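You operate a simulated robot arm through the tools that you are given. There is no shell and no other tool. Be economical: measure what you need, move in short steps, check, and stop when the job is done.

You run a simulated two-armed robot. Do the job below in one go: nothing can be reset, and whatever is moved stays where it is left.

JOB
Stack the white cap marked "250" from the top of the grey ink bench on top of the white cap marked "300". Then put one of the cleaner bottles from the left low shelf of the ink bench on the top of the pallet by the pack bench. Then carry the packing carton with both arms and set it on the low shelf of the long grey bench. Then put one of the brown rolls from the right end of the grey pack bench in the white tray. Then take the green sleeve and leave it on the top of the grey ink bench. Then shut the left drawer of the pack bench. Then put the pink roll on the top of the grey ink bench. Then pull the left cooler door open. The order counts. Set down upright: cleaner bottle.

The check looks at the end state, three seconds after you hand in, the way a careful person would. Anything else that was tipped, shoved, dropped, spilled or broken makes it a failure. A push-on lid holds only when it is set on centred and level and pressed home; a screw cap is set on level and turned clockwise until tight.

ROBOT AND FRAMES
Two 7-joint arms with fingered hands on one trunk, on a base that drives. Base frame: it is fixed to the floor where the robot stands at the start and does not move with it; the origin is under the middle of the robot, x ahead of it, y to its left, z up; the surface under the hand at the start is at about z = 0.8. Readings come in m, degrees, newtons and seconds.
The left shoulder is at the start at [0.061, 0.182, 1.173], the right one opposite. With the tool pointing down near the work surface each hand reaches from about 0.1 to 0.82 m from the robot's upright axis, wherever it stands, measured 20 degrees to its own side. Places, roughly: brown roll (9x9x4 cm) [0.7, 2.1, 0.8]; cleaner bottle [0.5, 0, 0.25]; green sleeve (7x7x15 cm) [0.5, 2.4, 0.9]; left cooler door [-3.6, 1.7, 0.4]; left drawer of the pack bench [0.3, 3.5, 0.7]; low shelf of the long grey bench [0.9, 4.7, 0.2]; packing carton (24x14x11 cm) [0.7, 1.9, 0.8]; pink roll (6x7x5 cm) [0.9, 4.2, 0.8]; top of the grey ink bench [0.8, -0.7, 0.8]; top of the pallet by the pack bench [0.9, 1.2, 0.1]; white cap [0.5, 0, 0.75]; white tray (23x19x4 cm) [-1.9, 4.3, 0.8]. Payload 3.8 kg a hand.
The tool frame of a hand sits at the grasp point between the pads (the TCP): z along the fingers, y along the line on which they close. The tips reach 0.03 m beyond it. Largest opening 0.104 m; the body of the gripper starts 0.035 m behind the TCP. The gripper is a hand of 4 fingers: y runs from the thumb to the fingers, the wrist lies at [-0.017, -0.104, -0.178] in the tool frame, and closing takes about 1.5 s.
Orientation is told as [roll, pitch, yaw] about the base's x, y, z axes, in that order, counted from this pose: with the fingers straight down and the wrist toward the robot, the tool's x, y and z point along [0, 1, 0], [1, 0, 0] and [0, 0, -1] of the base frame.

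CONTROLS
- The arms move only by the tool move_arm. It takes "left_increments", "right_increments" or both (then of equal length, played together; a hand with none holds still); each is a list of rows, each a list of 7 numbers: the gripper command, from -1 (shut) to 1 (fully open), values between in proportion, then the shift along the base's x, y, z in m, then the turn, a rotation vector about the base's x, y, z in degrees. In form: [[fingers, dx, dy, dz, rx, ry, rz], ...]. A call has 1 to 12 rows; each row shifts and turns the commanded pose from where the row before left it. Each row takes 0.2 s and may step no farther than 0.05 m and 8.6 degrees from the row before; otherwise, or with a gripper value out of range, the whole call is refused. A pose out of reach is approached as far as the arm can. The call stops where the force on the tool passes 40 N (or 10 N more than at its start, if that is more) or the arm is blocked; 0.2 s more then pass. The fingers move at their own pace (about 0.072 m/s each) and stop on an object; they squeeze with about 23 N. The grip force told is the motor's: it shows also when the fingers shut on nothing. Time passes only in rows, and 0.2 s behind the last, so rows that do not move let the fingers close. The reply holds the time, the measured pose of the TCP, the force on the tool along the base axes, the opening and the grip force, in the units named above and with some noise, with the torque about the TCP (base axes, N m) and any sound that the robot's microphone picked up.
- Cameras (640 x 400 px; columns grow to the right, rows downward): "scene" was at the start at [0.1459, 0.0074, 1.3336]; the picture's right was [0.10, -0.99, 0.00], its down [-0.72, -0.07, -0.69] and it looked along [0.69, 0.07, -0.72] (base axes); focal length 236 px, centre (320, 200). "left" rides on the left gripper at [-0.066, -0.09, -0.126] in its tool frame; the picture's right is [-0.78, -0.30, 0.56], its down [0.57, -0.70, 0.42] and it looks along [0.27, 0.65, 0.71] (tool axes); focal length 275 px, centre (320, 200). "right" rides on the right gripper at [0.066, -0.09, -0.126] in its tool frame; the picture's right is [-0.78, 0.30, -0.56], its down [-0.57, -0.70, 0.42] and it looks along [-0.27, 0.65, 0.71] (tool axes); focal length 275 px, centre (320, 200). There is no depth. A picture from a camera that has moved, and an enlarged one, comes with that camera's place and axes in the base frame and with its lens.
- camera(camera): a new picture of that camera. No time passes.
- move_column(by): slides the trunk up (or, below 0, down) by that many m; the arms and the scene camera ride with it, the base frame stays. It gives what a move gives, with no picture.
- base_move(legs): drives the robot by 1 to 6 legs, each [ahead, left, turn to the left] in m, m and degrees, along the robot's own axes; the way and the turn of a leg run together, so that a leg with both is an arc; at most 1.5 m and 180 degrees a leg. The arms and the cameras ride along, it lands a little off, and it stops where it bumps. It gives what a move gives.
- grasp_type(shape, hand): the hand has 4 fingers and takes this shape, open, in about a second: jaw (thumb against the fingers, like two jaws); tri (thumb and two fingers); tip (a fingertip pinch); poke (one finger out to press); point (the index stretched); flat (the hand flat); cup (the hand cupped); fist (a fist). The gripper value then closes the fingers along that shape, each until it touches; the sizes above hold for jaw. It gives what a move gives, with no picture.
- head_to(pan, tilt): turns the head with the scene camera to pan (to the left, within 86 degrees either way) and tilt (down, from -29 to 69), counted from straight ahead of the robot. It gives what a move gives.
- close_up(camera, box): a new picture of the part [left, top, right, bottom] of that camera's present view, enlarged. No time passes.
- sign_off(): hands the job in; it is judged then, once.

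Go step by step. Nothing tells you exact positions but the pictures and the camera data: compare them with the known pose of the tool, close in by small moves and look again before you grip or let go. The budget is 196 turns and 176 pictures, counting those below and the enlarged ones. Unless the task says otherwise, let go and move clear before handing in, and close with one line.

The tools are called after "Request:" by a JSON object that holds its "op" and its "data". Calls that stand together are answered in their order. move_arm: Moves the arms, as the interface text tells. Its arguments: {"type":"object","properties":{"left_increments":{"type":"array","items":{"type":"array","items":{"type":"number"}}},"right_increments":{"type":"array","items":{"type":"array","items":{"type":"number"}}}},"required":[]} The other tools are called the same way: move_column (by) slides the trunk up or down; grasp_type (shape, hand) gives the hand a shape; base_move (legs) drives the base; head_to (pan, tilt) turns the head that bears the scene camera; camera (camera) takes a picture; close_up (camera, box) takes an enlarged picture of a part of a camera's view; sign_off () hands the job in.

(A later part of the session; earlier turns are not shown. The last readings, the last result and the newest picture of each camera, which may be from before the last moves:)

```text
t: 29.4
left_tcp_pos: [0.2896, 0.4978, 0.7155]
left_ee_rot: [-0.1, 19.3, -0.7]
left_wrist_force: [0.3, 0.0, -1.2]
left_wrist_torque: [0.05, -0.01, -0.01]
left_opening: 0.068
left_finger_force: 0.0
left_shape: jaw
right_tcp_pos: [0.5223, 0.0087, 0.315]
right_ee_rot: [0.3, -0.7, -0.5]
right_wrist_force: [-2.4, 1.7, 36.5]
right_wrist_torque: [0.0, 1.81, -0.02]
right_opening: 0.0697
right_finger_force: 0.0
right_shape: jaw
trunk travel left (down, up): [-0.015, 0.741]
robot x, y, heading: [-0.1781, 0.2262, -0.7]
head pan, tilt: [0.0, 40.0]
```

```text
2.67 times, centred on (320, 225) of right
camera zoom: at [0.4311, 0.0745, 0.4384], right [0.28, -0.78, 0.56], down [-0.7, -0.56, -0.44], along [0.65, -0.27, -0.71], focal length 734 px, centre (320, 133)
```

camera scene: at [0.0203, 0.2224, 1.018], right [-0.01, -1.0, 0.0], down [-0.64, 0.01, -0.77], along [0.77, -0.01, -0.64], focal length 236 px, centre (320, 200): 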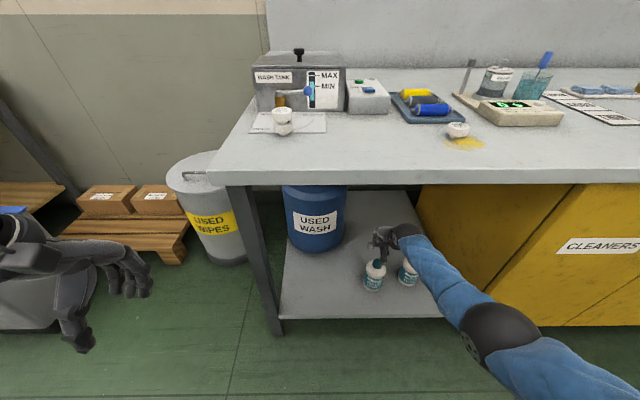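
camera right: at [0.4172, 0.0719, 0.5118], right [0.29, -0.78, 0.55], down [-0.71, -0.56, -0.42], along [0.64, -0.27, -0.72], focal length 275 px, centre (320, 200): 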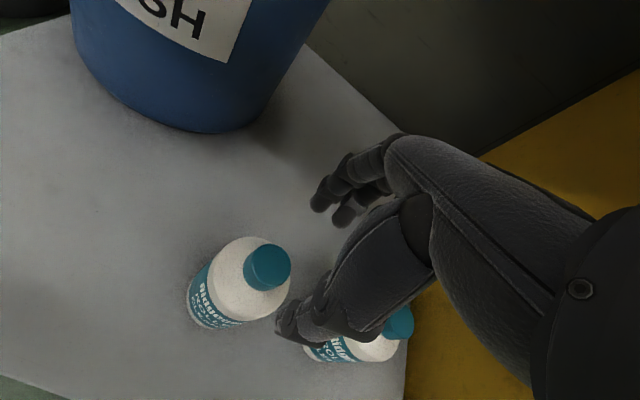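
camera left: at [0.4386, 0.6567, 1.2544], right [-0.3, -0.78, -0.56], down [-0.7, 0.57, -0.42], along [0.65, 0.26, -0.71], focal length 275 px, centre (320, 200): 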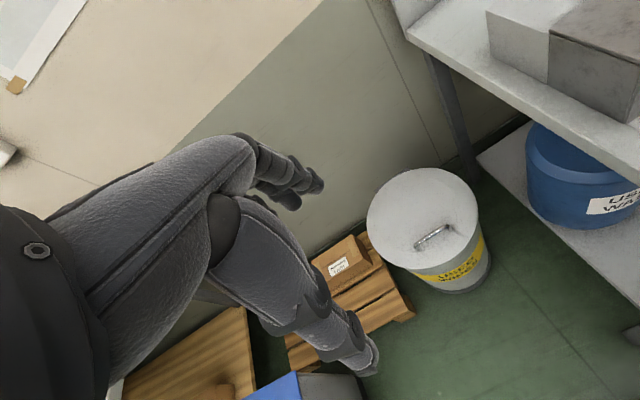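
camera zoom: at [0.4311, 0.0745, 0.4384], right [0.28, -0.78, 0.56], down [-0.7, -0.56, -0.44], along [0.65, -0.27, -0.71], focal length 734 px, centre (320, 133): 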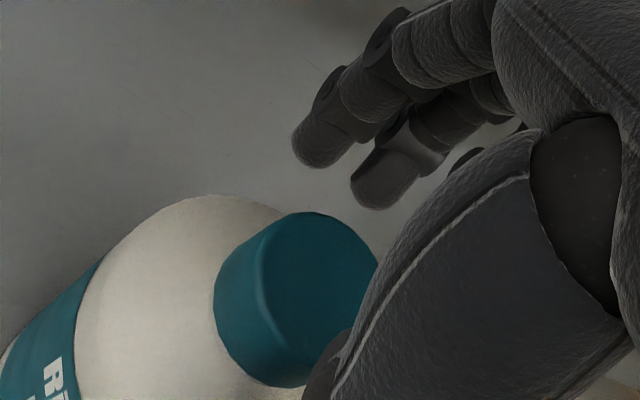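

The thumb met the bottle's shoulder, so the bottle is taller and a little nearer than I took it to be; refitting all the rays gives (0.506, 0.018) with the top at z ≈ 0.328. I'll rise and recentre.

Request:
{"op": "move_arm", "data": {"right_increments": [[0.3, 0, 0, 0.03, 0, 0, 0], [0.3, 0, 0, 0.03, 0, 0, 0], [0.3, -0.013, 0.008, 0.01, 0, 0, 0], [0.3, 0, 0, 0, 0, 0, 0]]}}

Request:
{"op": "camera", "data": {"camera": "right"}}

Request:
{"op": "close_up", "data": {"camera": "scene", "box": [340, 230, 460, 330]}}

```text
t: 30.4
left_tcp_pos: [0.292, 0.4964, 0.7135]
left_ee_rot: [0.0, 19.7, -0.5]
left_wrist_force: [-0.4, 0.3, -0.3]
left_wrist_torque: [0.01, 0.01, 0.03]
left_opening: 0.0677
left_finger_force: 0.0
left_shape: jaw
right_tcp_pos: [0.5063, 0.015, 0.3739]
right_ee_rot: [0.1, 0.2, -0.6]
right_wrist_force: [0.6, 0.2, 0.4]
right_wrist_torque: [-0.01, -0.01, -0.01]
right_opening: 0.0675
right_finger_force: 0.1
right_shape: jaw
trunk travel left (down, up): [-0.015, 0.741]
robot x, y, heading: [-0.1766, 0.2254, -0.6]
head pan, tilt: [0.0, 40.0]
```

```text
141 pictures are left
camera right: at [0.4159, 0.0815, 0.5011], right [0.29, -0.78, 0.55], down [-0.71, -0.56, -0.42], along [0.64, -0.27, -0.72], focal length 275 px, centre (320, 200)
```

right: 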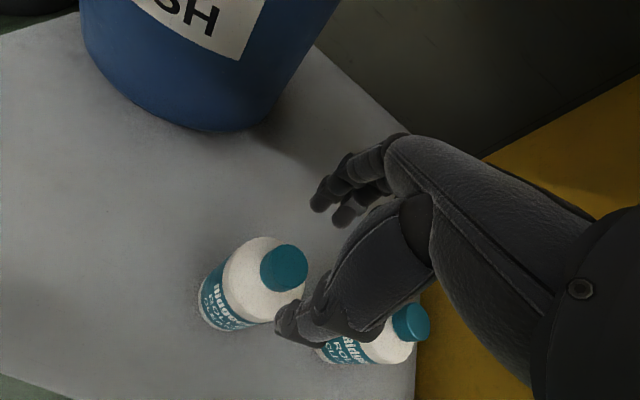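

```text
4.00 times, centred on (400, 280) of scene
camera zoom: at [0.1396, 0.2207, 1.018], right [-0.01, -1.0, 0.0], down [-0.64, 0.01, -0.77], along [0.77, -0.01, -0.64], focal length 944 px, centre (0, -120)
```

zoom: 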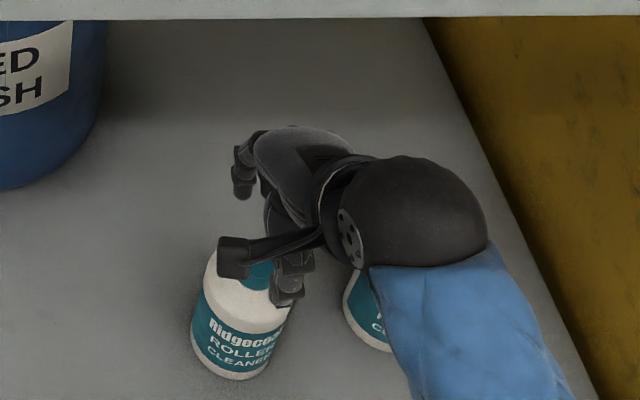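

All views now agree on (0.504, 0.020). I'll go down there.

Request:
{"op": "move_arm", "data": {"right_increments": [[0.3, -0.002, 0.005, -0.02, 0, 0, 0], [0.3, 0, 0, -0.015, 0, 0, 0], [0.3, 0, 0, -0.005, 0, 0, 0], [0.3, 0, 0, 0, 0, 0, 0]]}}

Request:
{"op": "close_up", "data": {"camera": "right", "box": [200, 150, 440, 300]}}

```text
t: 31.4
left_tcp_pos: [0.2917, 0.4973, 0.7139]
left_ee_rot: [0.0, 19.6, -0.6]
left_wrist_force: [1.8, 0.1, 0.5]
left_wrist_torque: [-0.01, -0.02, -0.02]
left_opening: 0.068
left_finger_force: 0.0
left_shape: jaw
right_tcp_pos: [0.5047, 0.0209, 0.3377]
right_ee_rot: [0.1, 0.1, -0.6]
right_wrist_force: [0.0, 0.2, -0.4]
right_wrist_torque: [-0.02, 0.02, -0.01]
right_opening: 0.0675
right_finger_force: 0.1
right_shape: jaw
trunk travel left (down, up): [-0.015, 0.741]
robot x, y, heading: [-0.1748, 0.2239, -0.5]
head pan, tilt: [0.0, 40.0]
```

```text
2.67 times, centred on (320, 225) of right
camera zoom: at [0.4145, 0.0856, 0.4626], right [0.29, -0.78, 0.55], down [-0.71, -0.56, -0.42], along [0.64, -0.27, -0.72], focal length 734 px, centre (320, 133)
```

zoom: 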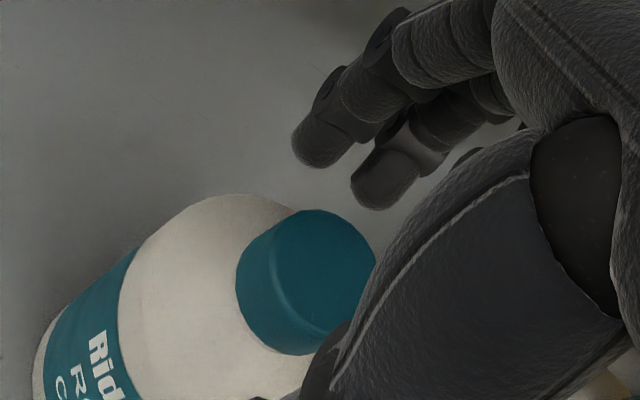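

The cap sits between the fingers and its top is about 1 cm below the TCP. I'll lower 5 mm and close.

Request:
{"op": "move_arm", "data": {"right_increments": [[0.3, -0.003, 0, -0.005, 0, 0, 0], [-0.3, 0, 0, 0, 0, 0, 0], [-1, 0, 0, 0, 0, 0, 0], [-1, 0, 0, 0, 0, 0, 0], [-1, 0, 0, 0, 0, 0, 0], [-1, 0, 0, 0, 0, 0, 0], [-1, 0, 0, 0, 0, 0, 0]]}}

Request:
{"op": "close_up", "data": {"camera": "right", "box": [200, 150, 440, 300]}}

```text
t: 33.0
left_tcp_pos: [0.2912, 0.4955, 0.7142]
left_ee_rot: [-0.1, 19.6, -0.6]
left_wrist_force: [0.2, -1.4, -0.4]
left_wrist_torque: [0.0, 0.01, 0.01]
left_opening: 0.0677
left_finger_force: 0.0
left_shape: jaw
right_tcp_pos: [0.5012, 0.0203, 0.3312]
right_ee_rot: [0.1, 0.2, -0.6]
right_wrist_force: [0.8, -1.5, 0.5]
right_wrist_torque: [-0.02, -0.07, 0.02]
right_opening: 0.0262
right_finger_force: 23.1
right_shape: jaw
trunk travel left (down, up): [-0.015, 0.741]
robot x, y, heading: [-0.1789, 0.2283, -0.5]
head pan, tilt: [0.0, 40.0]
```

```text
2.67 times, centred on (320, 225) of right
camera zoom: at [0.4113, 0.0848, 0.4571], right [0.29, -0.78, 0.55], down [-0.71, -0.56, -0.42], along [0.64, -0.27, -0.72], focal length 734 px, centre (320, 133)
```

zoom: 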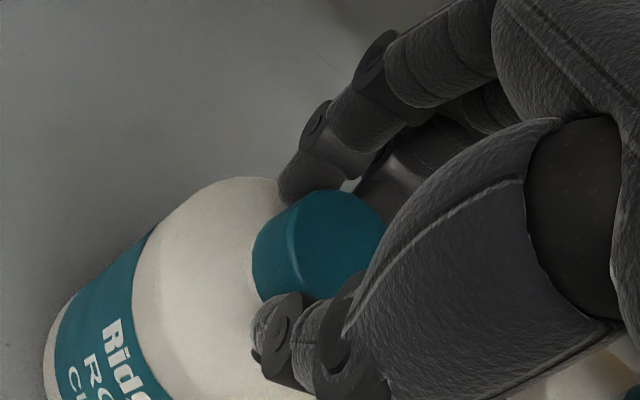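

The grip holds at 0.026 m. I'll lift a few centimetres and check that the bottle comes along.

Request:
{"op": "move_arm", "data": {"right_increments": [[-1, 0, 0, 0.01, 0, 0, 0], [-1, 0, 0, 0.02, 0, 0, 0], [-1, 0, 0, 0.02, 0, 0, 0], [-1, 0, 0, 0, 0, 0, 0]]}}

Request:
{"op": "camera", "data": {"camera": "right"}}

Request:
{"op": "close_up", "data": {"camera": "scene", "box": [340, 230, 460, 330]}}

```text
t: 34.0
left_tcp_pos: [0.2924, 0.4972, 0.7136]
left_ee_rot: [0.0, 19.6, -0.6]
left_wrist_force: [-0.5, -0.5, -0.4]
left_wrist_torque: [0.02, 0.02, 0.04]
left_opening: 0.068
left_finger_force: 0.1
left_shape: jaw
right_tcp_pos: [0.5009, 0.0203, 0.3801]
right_ee_rot: [0.0, 0.1, -0.6]
right_wrist_force: [0.3, 0.2, -4.4]
right_wrist_torque: [0.04, 0.02, -0.01]
right_opening: 0.0256
right_finger_force: 22.9
right_shape: jaw
trunk travel left (down, up): [-0.015, 0.741]
robot x, y, heading: [-0.1764, 0.2219, -0.7]
head pan, tilt: [0.0, 40.0]
```

```text
137 pictures are left
camera right: at [0.4115, 0.0857, 0.5062], right [0.29, -0.78, 0.55], down [-0.71, -0.56, -0.42], along [0.64, -0.27, -0.72], focal length 275 px, centre (320, 200)
```

right: 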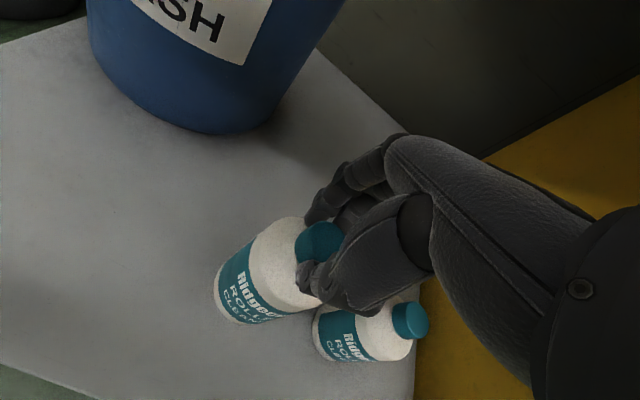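

```text
4.00 times, centred on (400, 280) of scene
camera zoom: at [0.1399, 0.2206, 1.0179], right [-0.01, -1.0, 0.0], down [-0.64, 0.01, -0.77], along [0.77, -0.01, -0.64], focal length 944 px, centre (0, -120)
```

zoom: 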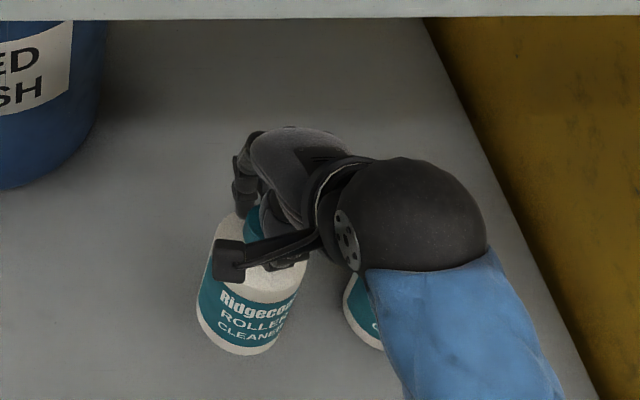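

The bottle hangs level with about 4.4 N of weight. I'll lift a bit more, back out from under the bench and drive left to look at the pallet area.

Request:
{"op": "move_arm", "data": {"right_increments": [[-1, 0, 0, 0.03, 0, 0, 0], [-1, 0, 0, 0.03, 0, 0, 0]]}}

Request:
{"op": "base_move", "data": {"legs": [[-0.4, 0, 0], [0, 0.7, 0]]}}

Request:
{"op": "camera", "data": {"camera": "scene"}}

Request:
{"op": "camera", "data": {"camera": "right"}}

```text
t: 34.6
left_tcp_pos: [0.2911, 0.4966, 0.7143]
left_ee_rot: [0.1, 19.6, -0.5]
left_wrist_force: [0.2, 0.4, -0.3]
left_wrist_torque: [0.0, -0.03, -0.02]
left_opening: 0.068
left_finger_force: 0.1
left_shape: jaw
right_tcp_pos: [0.4992, 0.0216, 0.4409]
right_ee_rot: [0.1, 0.2, -0.6]
right_wrist_force: [-0.9, 0.3, -4.8]
right_wrist_torque: [-0.01, 0.06, 0.04]
right_opening: 0.0262
right_finger_force: 23.2
right_shape: jaw
trunk travel left (down, up): [-0.015, 0.741]
robot x, y, heading: [-0.175, 0.2221, -0.5]
head pan, tilt: [0.0, 40.0]
```

```text
t: 40.5
left_tcp_pos: [-0.0857, 1.1841, 0.7139]
left_ee_rot: [0.0, 19.7, -1.8]
left_wrist_force: [-0.9, -0.2, 0.7]
left_wrist_torque: [0.03, -0.01, 0.01]
left_opening: 0.0681
left_finger_force: 0.1
left_shape: jaw
right_tcp_pos: [0.1133, 0.7042, 0.4419]
right_ee_rot: [0.0, 0.2, -1.8]
right_wrist_force: [-0.4, 0.2, -4.0]
right_wrist_torque: [0.03, 0.02, -0.02]
right_opening: 0.0258
right_finger_force: 22.8
right_shape: jaw
trunk travel left (down, up): [-0.015, 0.741]
robot x, y, heading: [-0.56, 0.9212, -1.8]
head pan, tilt: [0.0, 40.0]
```

```text
135 pictures are left
camera scene: at [-0.2433, 0.9107, 1.0179], right [-0.03, -1.0, 0.0], down [-0.64, 0.02, -0.77], along [0.77, -0.02, -0.64], focal length 236 px, centre (320, 200)
```

scene: 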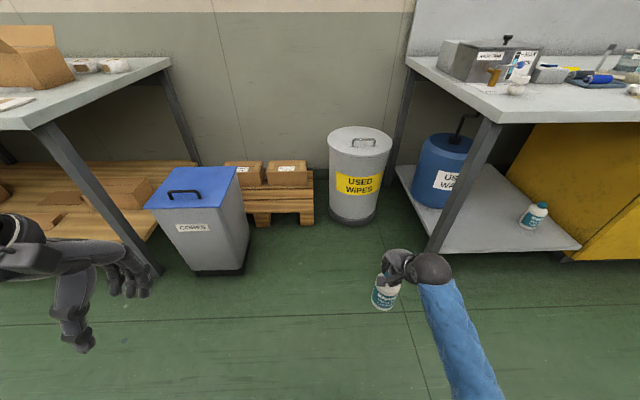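

```text
134 pictures are left
camera right: at [0.024, 0.7719, 0.5662], right [0.27, -0.79, 0.55], down [-0.72, -0.55, -0.42], along [0.64, -0.28, -0.72], focal length 275 px, centre (320, 200)
```

right: 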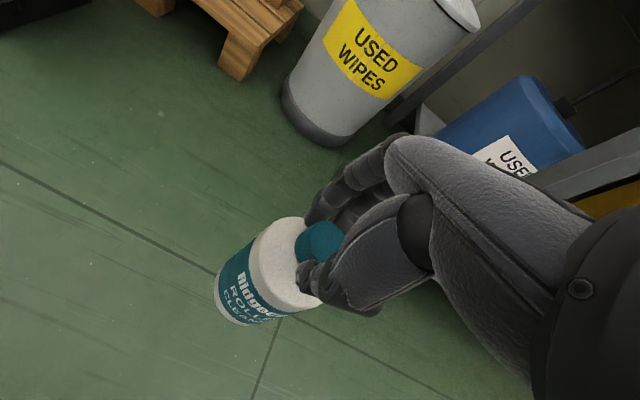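

The free strip of the pallet top is about x 0.80–0.95, y 0.92–1.2, between the CORES bin and the USED WIPES bin, with the boxes behind it. I'll tuck the left arm and drive up, bottle still high, aiming for (0.87, 1.03).

Request:
{"op": "move_arm", "data": {"left_increments": [[0.3, -0.01, -0.01, 0.04, 0, -4, 0], [0.3, -0.01, -0.01, 0.04, 0, -4, 0], [0.3, -0.01, -0.01, 0.04, 0, -4, 0], [0.3, -0.01, -0.01, 0.04, 0, -4, 0], [0.3, -0.02, -0.02, 0.04, 0, -3.6, 0]]}}

Request:
{"op": "base_move", "data": {"legs": [[0.3, 0.17, 1.8], [0.3, 0, 0]]}}

Request:
{"op": "camera", "data": {"camera": "scene"}}

Request:
{"op": "camera", "data": {"camera": "right"}}

```text
t: 41.7
left_tcp_pos: [-0.1313, 1.1248, 0.9244]
left_ee_rot: [0.7, 0.1, -1.7]
left_wrist_force: [0.3, 0.6, -0.7]
left_wrist_torque: [0.02, 0.01, 0.0]
left_opening: 0.0677
left_finger_force: 0.0
left_shape: jaw
left hand out of reach, approached as far as the arm can: row 1, 2
right_tcp_pos: [0.1118, 0.7044, 0.4404]
right_ee_rot: [0.2, 0.1, -1.8]
right_wrist_force: [-0.5, 0.9, -4.1]
right_wrist_torque: [-0.03, 0.04, -0.01]
right_opening: 0.026
right_finger_force: 23.3
right_shape: jaw
trunk travel left (down, up): [-0.015, 0.741]
robot x, y, heading: [-0.5615, 0.9194, -1.5]
head pan, tilt: [0.0, 40.0]
```

```text
t: 45.6
left_tcp_pos: [0.4666, 1.3096, 0.9247]
left_ee_rot: [0.5, 0.1, 0.3]
left_wrist_force: [0.6, 1.2, 0.3]
left_wrist_torque: [0.0, 0.0, 0.03]
left_opening: 0.0682
left_finger_force: 0.0
left_shape: jaw
right_tcp_pos: [0.7251, 0.8985, 0.4403]
right_ee_rot: [0.0, 0.3, 0.2]
right_wrist_force: [-0.2, -1.0, -3.6]
right_wrist_torque: [0.04, 0.06, 0.01]
right_opening: 0.0256
right_finger_force: 23.1
right_shape: jaw
trunk travel left (down, up): [-0.015, 0.741]
robot x, y, heading: [0.0454, 1.0892, 0.3]
head pan, tilt: [0.0, 40.0]
```

```text
133 pictures are left
camera scene: at [0.3622, 1.0912, 1.0179], right [0.0, -1.0, 0.0], down [-0.64, 0.0, -0.77], along [0.77, 0.0, -0.64], focal length 236 px, centre (320, 200)
```

scene: 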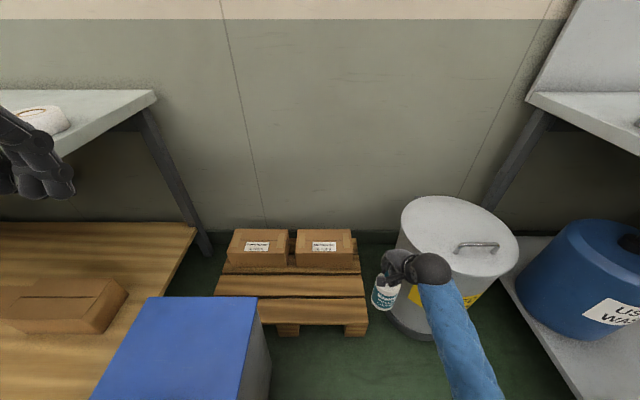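

```text
132 pictures are left
camera right: at [0.6341, 0.9621, 0.566], right [0.3, -0.78, 0.55], down [-0.7, -0.57, -0.42], along [0.65, -0.26, -0.72], focal length 275 px, centre (320, 200)
```

right: 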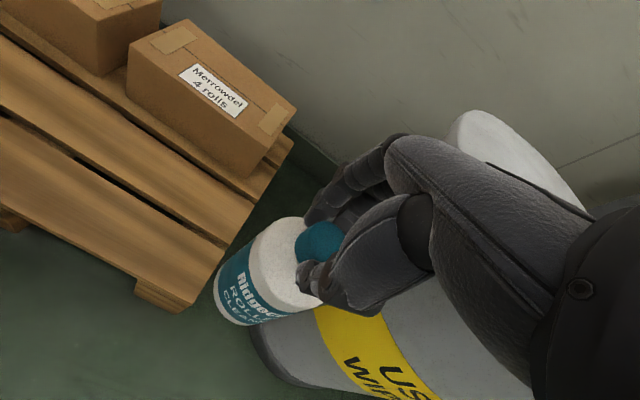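

The front slat of the pallet spans about x 0.74–0.83 with its right end at y ≈ 0.92. I'll carry the bottle above (0.785, 1.02) and then lower it step by step.

Request:
{"op": "move_arm", "data": {"right_increments": [[-1, 0.015, 0.03, 0, 0, 0, 0], [-1, 0.015, 0.03, 0, 0, 0, 0], [-1, 0.015, 0.03, 0, 0, 0, 0], [-1, 0.015, 0.03, -0.02, 0, 0, 0], [-1, 0, 0, -0.03, 0, 0, 0], [-1, 0, 0, -0.03, 0, 0, 0], [-1, 0, 0, 0, 0, 0, 0]]}}

Request:
{"op": "camera", "data": {"camera": "right"}}

Request:
{"op": "close_up", "data": {"camera": "scene", "box": [200, 220, 420, 360]}}

```text
t: 47.2
left_tcp_pos: [0.4666, 1.3096, 0.9251]
left_ee_rot: [0.6, 0.0, 0.3]
left_wrist_force: [0.4, 0.0, 0.6]
left_wrist_torque: [0.0, -0.02, 0.02]
left_opening: 0.0679
left_finger_force: 0.0
left_shape: jaw
right_tcp_pos: [0.7846, 1.0179, 0.3589]
right_ee_rot: [0.1, 0.2, 0.3]
right_wrist_force: [-0.1, 0.2, -3.9]
right_wrist_torque: [-0.02, 0.02, -0.01]
right_opening: 0.0259
right_finger_force: 22.5
right_shape: jaw
trunk travel left (down, up): [-0.015, 0.741]
robot x, y, heading: [0.0435, 1.0928, 0.2]
head pan, tilt: [0.0, 40.0]
```

```text
131 pictures are left
camera right: at [0.6948, 1.0825, 0.4856], right [0.3, -0.78, 0.55], down [-0.7, -0.57, -0.42], along [0.65, -0.26, -0.72], focal length 275 px, centre (320, 200)
```

right: 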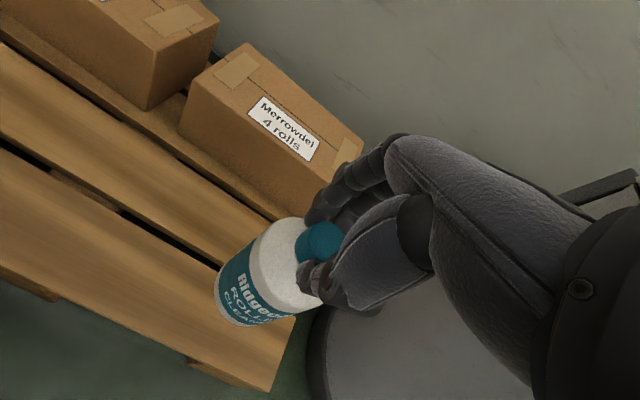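

```text
2.86 times, centred on (310, 290) of scene
camera zoom: at [0.3621, 1.0913, 1.0179], right [0.0, -1.0, 0.0], down [-0.64, 0.0, -0.77], along [0.77, 0.0, -0.64], focal length 675 px, centre (349, -57)
```

zoom: 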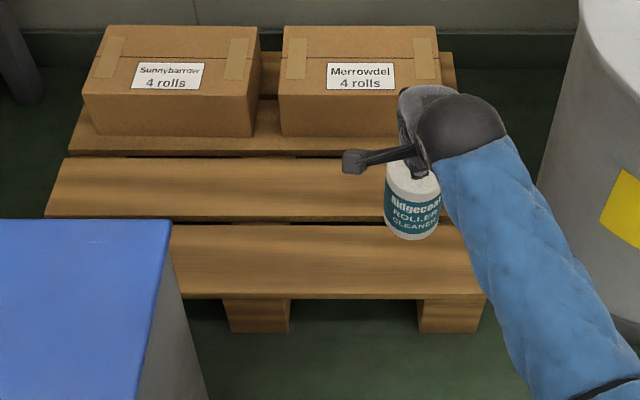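

The bottle is above the front slat. I'll lower it in small steps until I feel contact.

Request:
{"op": "move_arm", "data": {"right_increments": [[-1, -0.005, 0.005, -0.02, 0, 0, 0], [-1, 0, 0, -0.02, 0, 0, 0], [-1, 0, 0, -0.01, 0, 0, 0], [-1, 0, 0, -0.008, 0, 0, 0], [-1, 0, 0, 0, 0, 0, 0]]}}

Request:
{"op": "close_up", "data": {"camera": "scene", "box": [200, 220, 420, 360]}}

```text
t: 48.4
left_tcp_pos: [0.4669, 1.3092, 0.925]
left_ee_rot: [0.6, 0.0, 0.3]
left_wrist_force: [0.7, -0.3, 1.1]
left_wrist_torque: [0.01, 0.01, 0.01]
left_opening: 0.0679
left_finger_force: 0.0
left_shape: jaw
right_tcp_pos: [0.7815, 1.0239, 0.3017]
right_ee_rot: [0.2, 0.3, 0.2]
right_wrist_force: [0.2, -0.3, -3.5]
right_wrist_torque: [0.02, 0.02, 0.02]
right_opening: 0.026
right_finger_force: 23.0
right_shape: jaw
trunk travel left (down, up): [-0.015, 0.741]
robot x, y, heading: [0.047, 1.0917, -0.1]
head pan, tilt: [0.0, 40.0]
```

```text
2.86 times, centred on (310, 290) of scene
camera zoom: at [0.3621, 1.0913, 1.0179], right [0.0, -1.0, 0.0], down [-0.64, 0.0, -0.77], along [0.77, 0.0, -0.64], focal length 675 px, centre (349, -57)
```

zoom: 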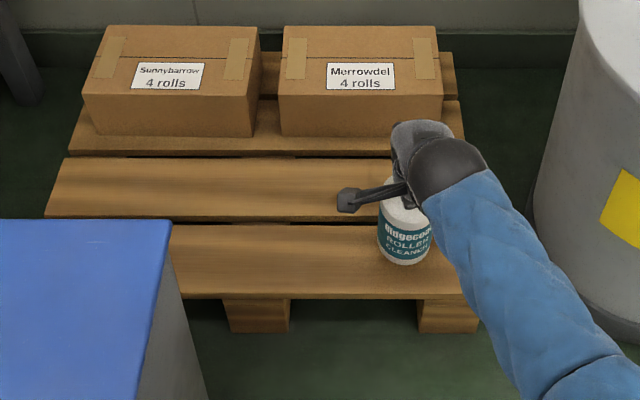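

Request:
{"op": "move_arm", "data": {"right_increments": [[-1, 0, 0, -0.008, 0, 0, 0], [-1, 0, 0, -0.006, 0, 0, 0], [-1, 0, 0, -0.004, 0, 0, 0], [-1, 0, 0, 0, 0, 0, 0]]}}

Request:
{"op": "close_up", "data": {"camera": "scene", "box": [200, 220, 420, 360]}}

```text
t: 49.4
left_tcp_pos: [0.4654, 1.3101, 0.9249]
left_ee_rot: [0.6, -0.1, 0.3]
left_wrist_force: [0.7, -0.3, 0.0]
left_wrist_torque: [-0.02, -0.01, 0.02]
left_opening: 0.0678
left_finger_force: 0.1
left_shape: jaw
right_tcp_pos: [0.7801, 1.0213, 0.2853]
right_ee_rot: [0.0, 0.2, 0.2]
right_wrist_force: [0.3, 0.1, -4.0]
right_wrist_torque: [0.02, 0.02, 0.02]
right_opening: 0.0255
right_finger_force: 22.7
right_shape: jaw
trunk travel left (down, up): [-0.015, 0.741]
robot x, y, heading: [0.0437, 1.0895, 0.3]
head pan, tilt: [0.0, 40.0]
```

```text
2.86 times, centred on (310, 290) of scene
camera zoom: at [0.3621, 1.0913, 1.0179], right [0.0, -1.0, 0.0], down [-0.64, 0.0, -0.77], along [0.77, 0.0, -0.64], focal length 675 px, centre (349, -57)
```

zoom: 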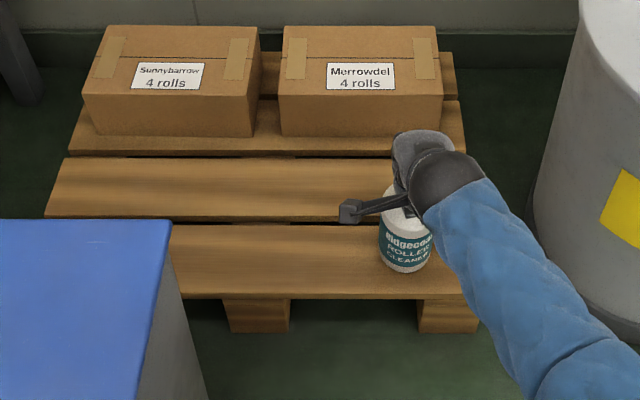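

Request:
{"op": "move_arm", "data": {"right_increments": [[-1, 0, 0, -0.005, 0, 0, 0], [-1, 0, 0, -0.005, 0, 0, 0], [-1, 0, 0, 0, 0, 0, 0]]}}

```text
t: 50.2
left_tcp_pos: [0.4634, 1.3095, 0.9266]
left_ee_rot: [0.5, -0.1, 0.3]
left_wrist_force: [-0.3, 0.1, 0.0]
left_wrist_torque: [-0.03, -0.01, 0.02]
left_opening: 0.068
left_finger_force: 0.2
left_shape: jaw
right_tcp_pos: [0.781, 1.0231, 0.2801]
right_ee_rot: [0.2, -0.4, 0.2]
right_wrist_force: [-7.5, 0.0, 26.3]
right_wrist_torque: [-0.04, 0.02, -0.08]
right_opening: 0.0271
right_finger_force: 22.9
right_shape: jaw
trunk travel left (down, up): [-0.015, 0.741]
robot x, y, heading: [0.044, 1.0877, 0.3]
head pan, tilt: [0.0, 40.0]
```

Contact: the bottle stands on the slat. I'll take the pressure off and look before letting go.

Request:
{"op": "move_arm", "data": {"right_increments": [[-1, 0, 0, 0.003, 0, 0, 0], [-1, 0, 0, 0.001, 0, 0, 0], [-1, 0, 0, 0, 0, 0, 0]]}}

Request:
{"op": "camera", "data": {"camera": "right"}}

Request:
{"op": "close_up", "data": {"camera": "scene", "box": [290, 250, 380, 330]}}

```text
t: 51.0
left_tcp_pos: [0.4648, 1.3095, 0.9266]
left_ee_rot: [0.6, -0.1, 0.3]
left_wrist_force: [-0.3, 0.2, -0.3]
left_wrist_torque: [-0.01, -0.01, -0.01]
left_opening: 0.068
left_finger_force: 0.2
left_shape: jaw
right_tcp_pos: [0.7796, 1.0233, 0.2793]
right_ee_rot: [0.1, -0.1, 0.4]
right_wrist_force: [-4.0, 2.6, 18.7]
right_wrist_torque: [0.02, -0.12, -0.03]
right_opening: 0.0273
right_finger_force: 23.5
right_shape: jaw
trunk travel left (down, up): [-0.015, 0.741]
robot x, y, heading: [0.0426, 1.0921, 0.1]
head pan, tilt: [0.0, 40.0]
```

```text
127 pictures are left
camera right: at [0.6883, 1.0872, 0.4051], right [0.3, -0.78, 0.56], down [-0.7, -0.57, -0.43], along [0.65, -0.26, -0.71], focal length 275 px, centre (320, 200)
```

right: 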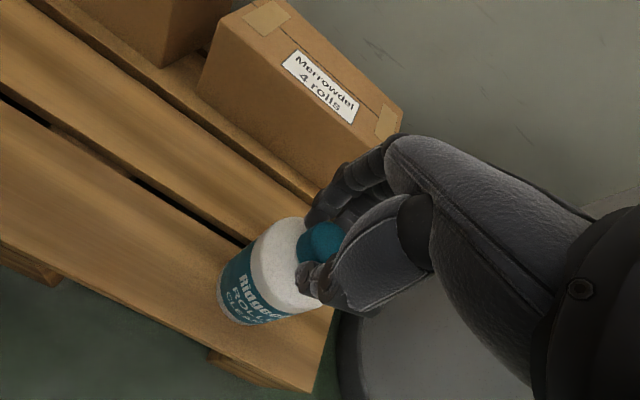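

```text
5.00 times, centred on (335, 290) of scene
camera zoom: at [0.3602, 1.0916, 1.0186], right [0.0, -1.0, 0.0], down [-0.64, 0.0, -0.77], along [0.77, 0.0, -0.64], focal length 1181 px, centre (245, -250)
```

zoom: 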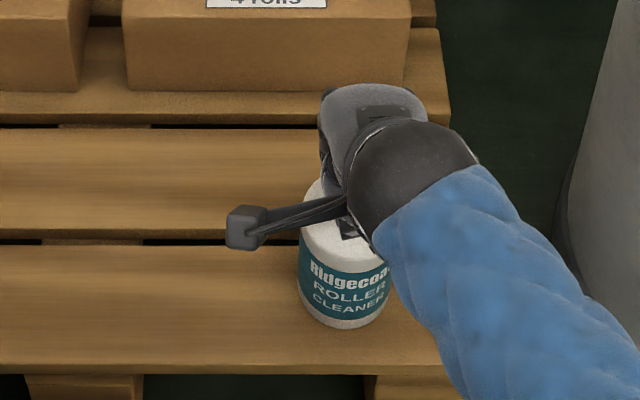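

The bottle stands upright on the front slat. I'll ease up a little more, release and rise.

Request:
{"op": "move_arm", "data": {"right_increments": [[-1, 0, 0, 0.003, 0, 0, 0], [-1, 0, 0, 0, 0, 0, 0], [-0.4, 0, 0, 0, 0, 0, 0], [0, 0, 0, 0, 0, 0, 0], [0.4, 0, 0, 0, 0, 0, 0], [0.4, 0, 0, 0, 0, 0, 0], [0.4, 0, 0, 0.02, 0, 0, 0], [0.4, 0, 0, 0.04, 0, 0, 0], [0.4, 0, 0, 0.04, 0, 0, 0], [0.4, 0, 0, 0.04, 0, 0, 0]]}}

Request:
{"op": "camera", "data": {"camera": "right"}}

Request:
{"op": "close_up", "data": {"camera": "scene", "box": [200, 220, 420, 360]}}

```text
t: 53.2
left_tcp_pos: [0.4659, 1.3095, 0.9258]
left_ee_rot: [0.6, 0.1, 0.3]
left_wrist_force: [0.1, -0.1, 0.0]
left_wrist_torque: [-0.04, -0.01, 0.02]
left_opening: 0.0678
left_finger_force: 0.0
left_shape: jaw
right_tcp_pos: [0.7776, 1.0255, 0.4199]
right_ee_rot: [0.2, 0.2, 0.3]
right_wrist_force: [-0.9, -0.7, 0.5]
right_wrist_torque: [-0.02, -0.02, -0.02]
right_opening: 0.0724
right_finger_force: 0.2
right_shape: jaw
trunk travel left (down, up): [-0.015, 0.741]
robot x, y, heading: [0.0453, 1.0886, 0.1]
head pan, tilt: [0.0, 40.0]
```

```text
125 pictures are left
camera right: at [0.6875, 1.0901, 0.5457], right [0.3, -0.78, 0.55], down [-0.7, -0.57, -0.42], along [0.65, -0.26, -0.72], focal length 275 px, centre (320, 200)
```

right: 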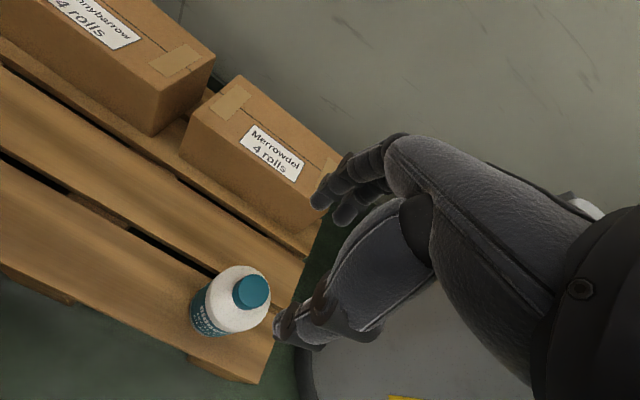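

```text
2.86 times, centred on (310, 290) of scene
camera zoom: at [0.3617, 1.0913, 1.0181], right [0.0, -1.0, 0.0], down [-0.64, 0.0, -0.77], along [0.77, 0.0, -0.64], focal length 675 px, centre (349, -57)
```

zoom: 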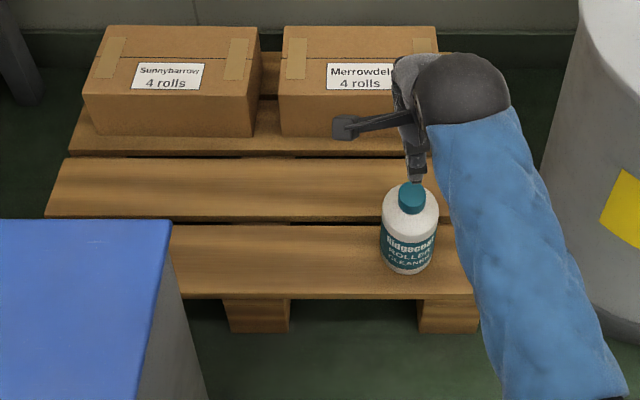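

The bottle stands upright on the pallet. Next is the carton on the pack bench; I'll back out, raise the trunk, drive left and look.

Request:
{"op": "base_move", "data": {"legs": [[-0.75, 0, 0]]}}

Request:
{"op": "move_column", "data": {"by": 0.31}}

Request:
{"op": "base_move", "data": {"legs": [[0, 0.85, 0]]}}

Request:
{"op": "head_to", "data": {"pan": 0, "tilt": 30}}

Request:
{"op": "camera", "data": {"camera": "scene"}}

```text
t: 57.3
left_tcp_pos: [-0.2751, 1.3078, 0.9252]
left_ee_rot: [0.6, 0.0, -0.1]
left_wrist_force: [0.1, -0.4, 0.7]
left_wrist_torque: [0.0, 0.01, 0.0]
left_opening: 0.0682
left_finger_force: 0.0
left_shape: jaw
right_tcp_pos: [0.0342, 1.0194, 0.4198]
right_ee_rot: [0.1, 0.2, -0.2]
right_wrist_force: [-0.2, 0.8, 0.0]
right_wrist_torque: [0.0, 0.0, 0.03]
right_opening: 0.0725
right_finger_force: 0.0
right_shape: jaw
trunk travel left (down, up): [-0.015, 0.741]
robot x, y, heading: [-0.6982, 1.0911, -0.1]
head pan, tilt: [0.0, 40.0]
```

```text
t: 60.4
left_tcp_pos: [-0.2747, 1.3076, 1.2346]
left_ee_rot: [0.7, 0.1, -0.1]
left_wrist_force: [-0.4, -0.3, 0.8]
left_wrist_torque: [0.0, 0.02, 0.0]
left_opening: 0.0677
left_finger_force: 0.0
left_shape: jaw
right_tcp_pos: [0.0369, 1.0191, 0.7791]
right_ee_rot: [0.1, -3.9, -0.2]
right_wrist_force: [0.0, 0.7, -0.4]
right_wrist_torque: [-0.01, -0.02, -0.01]
right_opening: 0.0724
right_finger_force: 0.0
right_shape: jaw
trunk travel left (down, up): [-0.325, 0.431]
robot x, y, heading: [-0.6974, 1.0904, -0.2]
head pan, tilt: [0.0, 40.0]
```

```text
t: 64.8
left_tcp_pos: [-0.2588, 2.1317, 1.2346]
left_ee_rot: [0.7, -0.1, -1.3]
left_wrist_force: [-0.6, -0.4, 0.8]
left_wrist_torque: [0.01, 0.0, 0.04]
left_opening: 0.0678
left_finger_force: 0.0
left_shape: jaw
right_tcp_pos: [0.0482, 1.8375, 0.7796]
right_ee_rot: [0.2, -4.0, -1.5]
right_wrist_force: [-0.8, -0.1, 0.3]
right_wrist_torque: [0.03, 0.0, -0.02]
right_opening: 0.0724
right_finger_force: 0.1
right_shape: jaw
trunk travel left (down, up): [-0.325, 0.431]
robot x, y, heading: [-0.6871, 1.9233, -1.7]
head pan, tilt: [0.0, 40.0]
```

```text
t: 65.5
left_tcp_pos: [-0.2576, 2.1307, 1.235]
left_ee_rot: [0.6, 0.1, -1.5]
left_wrist_force: [-0.1, -0.1, 0.5]
left_wrist_torque: [0.0, 0.0, 0.0]
left_opening: 0.068
left_finger_force: 0.1
left_shape: jaw
right_tcp_pos: [0.0484, 1.8362, 0.7797]
right_ee_rot: [0.2, -4.0, -1.4]
right_wrist_force: [0.1, 0.0, -0.6]
right_wrist_torque: [0.0, 0.02, -0.01]
right_opening: 0.0727
right_finger_force: 0.1
right_shape: jaw
trunk travel left (down, up): [-0.325, 0.431]
robot x, y, heading: [-0.6858, 1.9254, -1.4]
head pan, tilt: [0.0, 30.0]
```

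```text
123 pictures are left
camera scene: at [-0.5291, 1.9199, 1.358], right [-0.03, -1.0, 0.0], down [-0.5, 0.01, -0.87], along [0.87, -0.02, -0.5], focal length 236 px, centre (320, 200)
```

scene: 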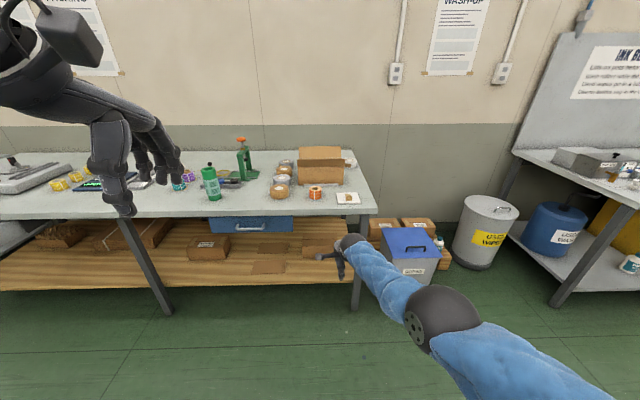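

Request:
{"op": "close_up", "data": {"camera": "scene", "box": [150, 130, 400, 286]}}

Request:
{"op": "head_to", "data": {"pan": 50, "tilt": 25}}

Request:
{"op": "camera", "data": {"camera": "scene"}}

```text
2.56 times, centred on (275, 208) of scene
camera zoom: at [-0.5291, 1.9199, 1.358], right [-0.03, -1.0, 0.0], down [-0.5, 0.01, -0.87], along [0.87, -0.02, -0.5], focal length 604 px, centre (435, 180)
```

zoom: 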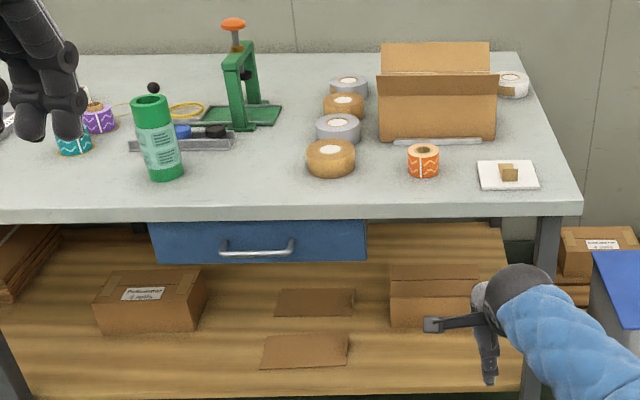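

```text
t: 66.7
left_tcp_pos: [-0.259, 2.1313, 1.2358]
left_ee_rot: [0.6, 0.0, -1.4]
left_wrist_force: [0.2, 0.0, -0.7]
left_wrist_torque: [0.0, 0.0, -0.03]
left_opening: 0.068
left_finger_force: 0.1
left_shape: jaw
right_tcp_pos: [0.0478, 1.8364, 0.7807]
right_ee_rot: [0.2, -4.0, -1.4]
right_wrist_force: [0.1, 0.3, 2.0]
right_wrist_torque: [0.02, 0.0, -0.02]
right_opening: 0.0724
right_finger_force: 0.0
right_shape: jaw
trunk travel left (down, up): [-0.325, 0.431]
robot x, y, heading: [-0.6864, 1.9245, -1.5]
head pan, tilt: [50.0, 25.0]
```

```text
121 pictures are left
camera scene: at [-0.5583, 1.9912, 1.366], right [0.75, -0.66, 0.0], down [-0.28, -0.32, -0.91], along [0.6, 0.68, -0.42], focal length 236 px, centre (320, 200)
```

scene: 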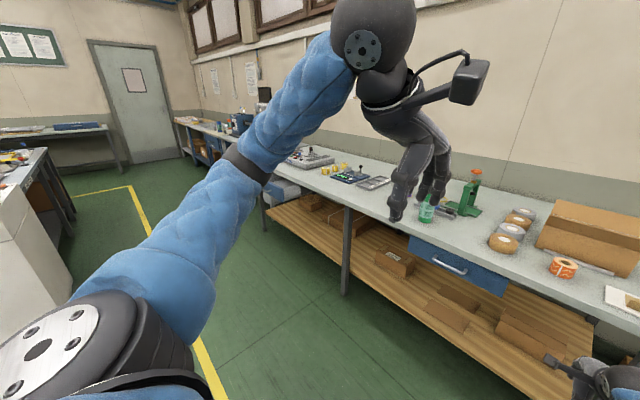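

The carton stands at the right end of the pack bench at about x 0.62–0.76, y 1.76–2.01. I'll raise the right hand, drive up to it and look down into it.

Request:
{"op": "move_arm", "data": {"right_increments": [[0.3, -0.03, 0, 0.04, 0, 4, 1.4], [0.3, -0.03, 0, 0.04, 0, 0, 0], [0.3, -0.03, 0, 0.04, 0, 0, 0], [0.3, -0.03, 0, 0.04, 0, 0, 0], [0.3, -0.03, 0, 0.04, 0, 0, 0], [0.3, -0.03, 0, 0.04, 0, 0, 0], [0.3, -0.02, 0, 0.04, 0, 0, 0], [0.3, -0.02, 0, 0.04, 0, 0, 0], [0.3, -0.02, 0, 0.04, 0, 0, 0], [0.3, 0, 0, 0.03, 0, 0, 0]]}}

Request:
{"op": "base_move", "data": {"legs": [[0.63, 0, 1.4]]}}

Request:
{"op": "head_to", "data": {"pan": 0, "tilt": 48}}

Request:
{"op": "camera", "data": {"camera": "scene"}}

Request:
{"op": "camera", "data": {"camera": "right"}}

```text
t: 68.9
left_tcp_pos: [-0.2572, 2.131, 1.2356]
left_ee_rot: [0.6, -0.1, -1.4]
left_wrist_force: [0.2, 1.1, -0.2]
left_wrist_torque: [0.0, -0.03, -0.02]
left_opening: 0.0679
left_finger_force: 0.1
left_shape: jaw
right_tcp_pos: [-0.1035, 1.8427, 1.0982]
right_ee_rot: [0.1, 0.0, 0.0]
right_wrist_force: [-0.3, -0.9, -0.2]
right_wrist_torque: [0.0, 0.01, -0.04]
right_opening: 0.0675
right_finger_force: 0.1
right_shape: jaw
right hand out of reach, approached as far as the arm can: row 7, 8, 9, 10
trunk travel left (down, up): [-0.325, 0.431]
robot x, y, heading: [-0.6841, 1.9232, -1.1]
head pan, tilt: [50.0, 25.0]
```

```text
t: 72.4
left_tcp_pos: [0.3631, 2.1336, 1.2343]
left_ee_rot: [0.7, 0.0, 0.1]
left_wrist_force: [1.2, -0.7, -0.4]
left_wrist_torque: [0.0, 0.0, -0.01]
left_opening: 0.0681
left_finger_force: 0.0
left_shape: jaw
right_tcp_pos: [0.5249, 1.8501, 1.099]
right_ee_rot: [0.1, -0.1, 1.4]
right_wrist_force: [-0.2, 0.1, 0.4]
right_wrist_torque: [0.03, 0.03, -0.02]
right_opening: 0.0678
right_finger_force: 0.1
right_shape: jaw
trunk travel left (down, up): [-0.325, 0.431]
robot x, y, heading: [-0.058, 1.9175, -0.1]
head pan, tilt: [50.0, 25.0]
```

```text
t: 73.6
left_tcp_pos: [0.3633, 2.1331, 1.2353]
left_ee_rot: [0.5, 0.0, 0.2]
left_wrist_force: [-1.2, -0.3, 0.2]
left_wrist_torque: [-0.02, -0.02, -0.02]
left_opening: 0.0679
left_finger_force: 0.0
left_shape: jaw
right_tcp_pos: [0.5243, 1.8502, 1.0987]
right_ee_rot: [0.1, -0.2, 1.4]
right_wrist_force: [-0.7, -0.8, -0.2]
right_wrist_torque: [-0.01, -0.01, -0.04]
right_opening: 0.0679
right_finger_force: 0.0
right_shape: jaw
trunk travel left (down, up): [-0.325, 0.431]
robot x, y, heading: [-0.0568, 1.9154, 0.2]
head pan, tilt: [0.0, 48.0]
```

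```text
120 pictures are left
camera scene: at [0.0861, 1.916, 1.3313], right [0.0, -1.0, 0.0], down [-0.74, 0.0, -0.67], along [0.67, 0.0, -0.74], focal length 236 px, centre (320, 200)
```

scene: 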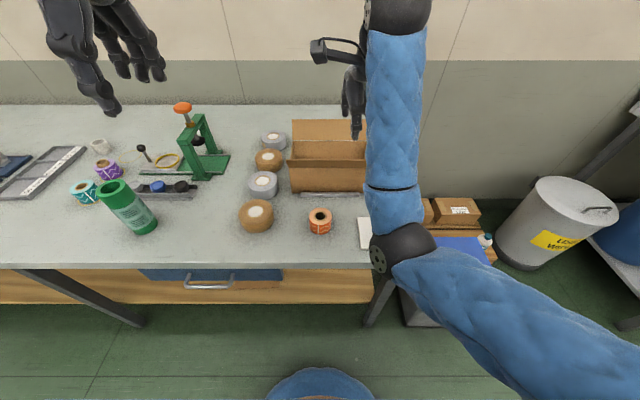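

```text
119 pictures are left
camera right: at [0.4321, 1.9132, 1.2233], right [0.31, -0.77, 0.56], down [-0.69, -0.59, -0.43], along [0.66, -0.25, -0.71], focal length 275 px, centre (320, 200)
```

right: 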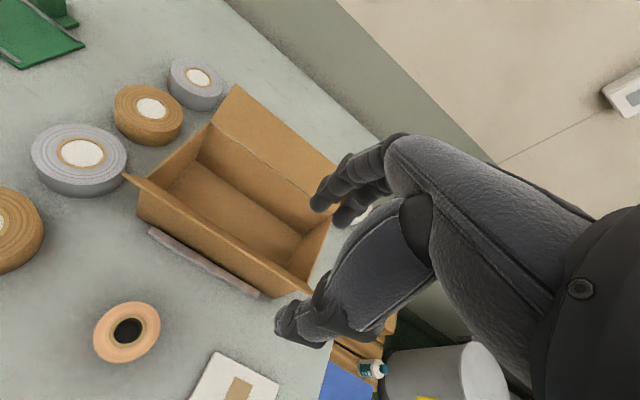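

The carton is an empty open box with end walls at about y = 1.76 and y = 2.00, centre x ≈ 0.645 and top z ≈ 0.91. I'll yaw both hands so the thumbs are outside and the fingers inside, and stage them above the two end walls.

Request:
{"op": "move_arm", "data": {"left_increments": [[0.4, 0.0255, -0.012, -0.0215, 0, 0, -8.2], [0.4, 0.0255, -0.012, -0.0215, 0, 0, -8.2], [0.4, 0.0255, -0.012, -0.0215, 0, 0, -8.2], [0.4, 0.0255, -0.012, -0.0215, 0, 0, -8.2], [0.4, 0.0255, -0.012, -0.0215, 0, 0, -8.2], [0.4, 0.0255, -0.012, -0.0215, 0, 0, -8.2], [0.4, 0.0255, -0.012, -0.0215, 0, 0, -8.2], [0.4, 0.0255, -0.012, -0.0215, 0, 0, -8.2], [0.4, 0.0255, -0.012, -0.0215, 0, 0, -8.2], [0.4, 0.0255, -0.012, -0.0215, 0, 0, -8.2], [0.4, 0.0255, -0.012, -0.0215, 0, 0, -8.2], [0.4, 0, 0, 0, 0, 0, 0]], "right_increments": [[0.4, 0.011, -0.008, -0.009, 0, 0, 8.05], [0.4, 0.011, -0.008, -0.009, 0, 0, 8.05], [0.4, 0.011, -0.008, -0.009, 0, 0, 8.05], [0.4, 0.011, -0.008, -0.009, 0, 0, 8.05], [0.4, 0.011, -0.008, -0.009, 0, 0, 8.05], [0.4, 0.011, -0.008, -0.009, 0, 0, 8.05], [0.4, 0.011, -0.008, -0.009, 0, 0, 8.05], [0.4, 0.011, -0.008, -0.009, 0, 0, 8.05], [0.4, 0.011, -0.008, -0.009, 0, 0, 8.05], [0.4, 0.011, -0.008, -0.009, 0, 0, 8.05], [0.4, 0.011, -0.008, -0.009, 0, 0, 8.05], [0.4, 0, 0, 0, 0, 0, 0]]}}

Request:
{"op": "camera", "data": {"camera": "scene"}}

Request:
{"op": "camera", "data": {"camera": "right"}}

Request:
{"op": "camera", "data": {"camera": "left"}}

```text
t: 76.2
left_tcp_pos: [0.5914, 2.002, 0.9917]
left_ee_rot: [0.7, 0.0, -90.1]
left_wrist_force: [0.4, -0.2, 0.1]
left_wrist_torque: [0.02, 0.0, 0.02]
left_opening: 0.0728
left_finger_force: 0.1
left_shape: jaw
left hand out of reach, approached as far as the arm can: row 11
right_tcp_pos: [0.6067, 1.7553, 0.9989]
right_ee_rot: [0.1, -0.3, 90.1]
right_wrist_force: [-0.3, -1.2, 0.6]
right_wrist_torque: [0.02, -0.02, 0.0]
right_opening: 0.0727
right_finger_force: 0.1
right_shape: jaw
right hand out of reach, approached as far as the arm can: row 10, 11
trunk travel left (down, up): [-0.325, 0.431]
robot x, y, heading: [-0.0577, 1.9171, -0.1]
head pan, tilt: [0.0, 48.0]
```

```text
118 pictures are left
camera scene: at [0.0848, 1.9137, 1.3314], right [0.0, -1.0, 0.0], down [-0.74, 0.0, -0.67], along [0.67, 0.0, -0.74], focal length 236 px, centre (320, 200)
```

scene: 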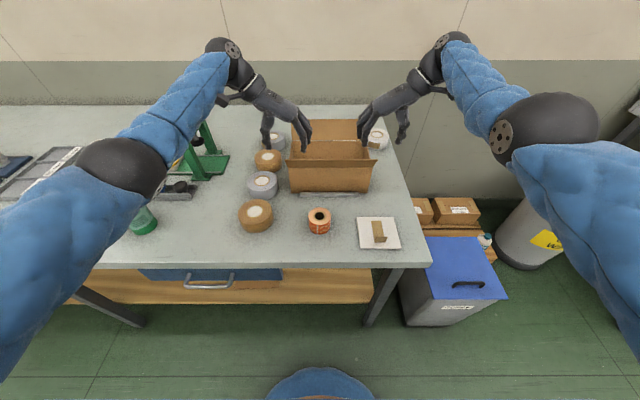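

```text
117 pictures are left
camera right: at [0.5406, 1.6643, 1.1227], right [0.78, 0.29, 0.56], down [0.57, -0.7, -0.43], along [0.26, 0.65, -0.71], focal length 275 px, centre (320, 200)
```

right: 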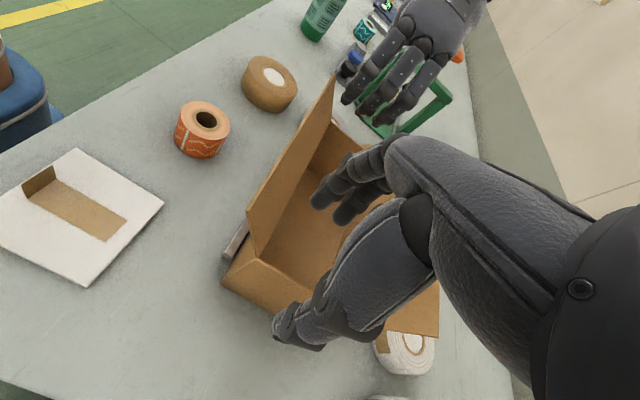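

```text
116 pictures are left
camera left: at [0.5252, 2.0907, 1.1161], right [-0.77, 0.3, -0.57], down [0.58, 0.7, -0.42], along [0.27, -0.65, -0.71], focal length 275 px, centre (320, 200)
```

left: 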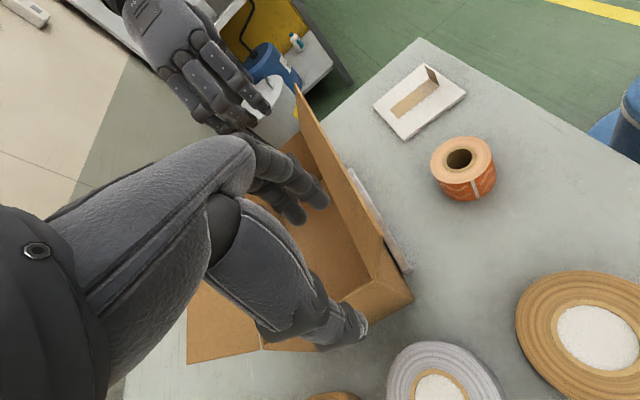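

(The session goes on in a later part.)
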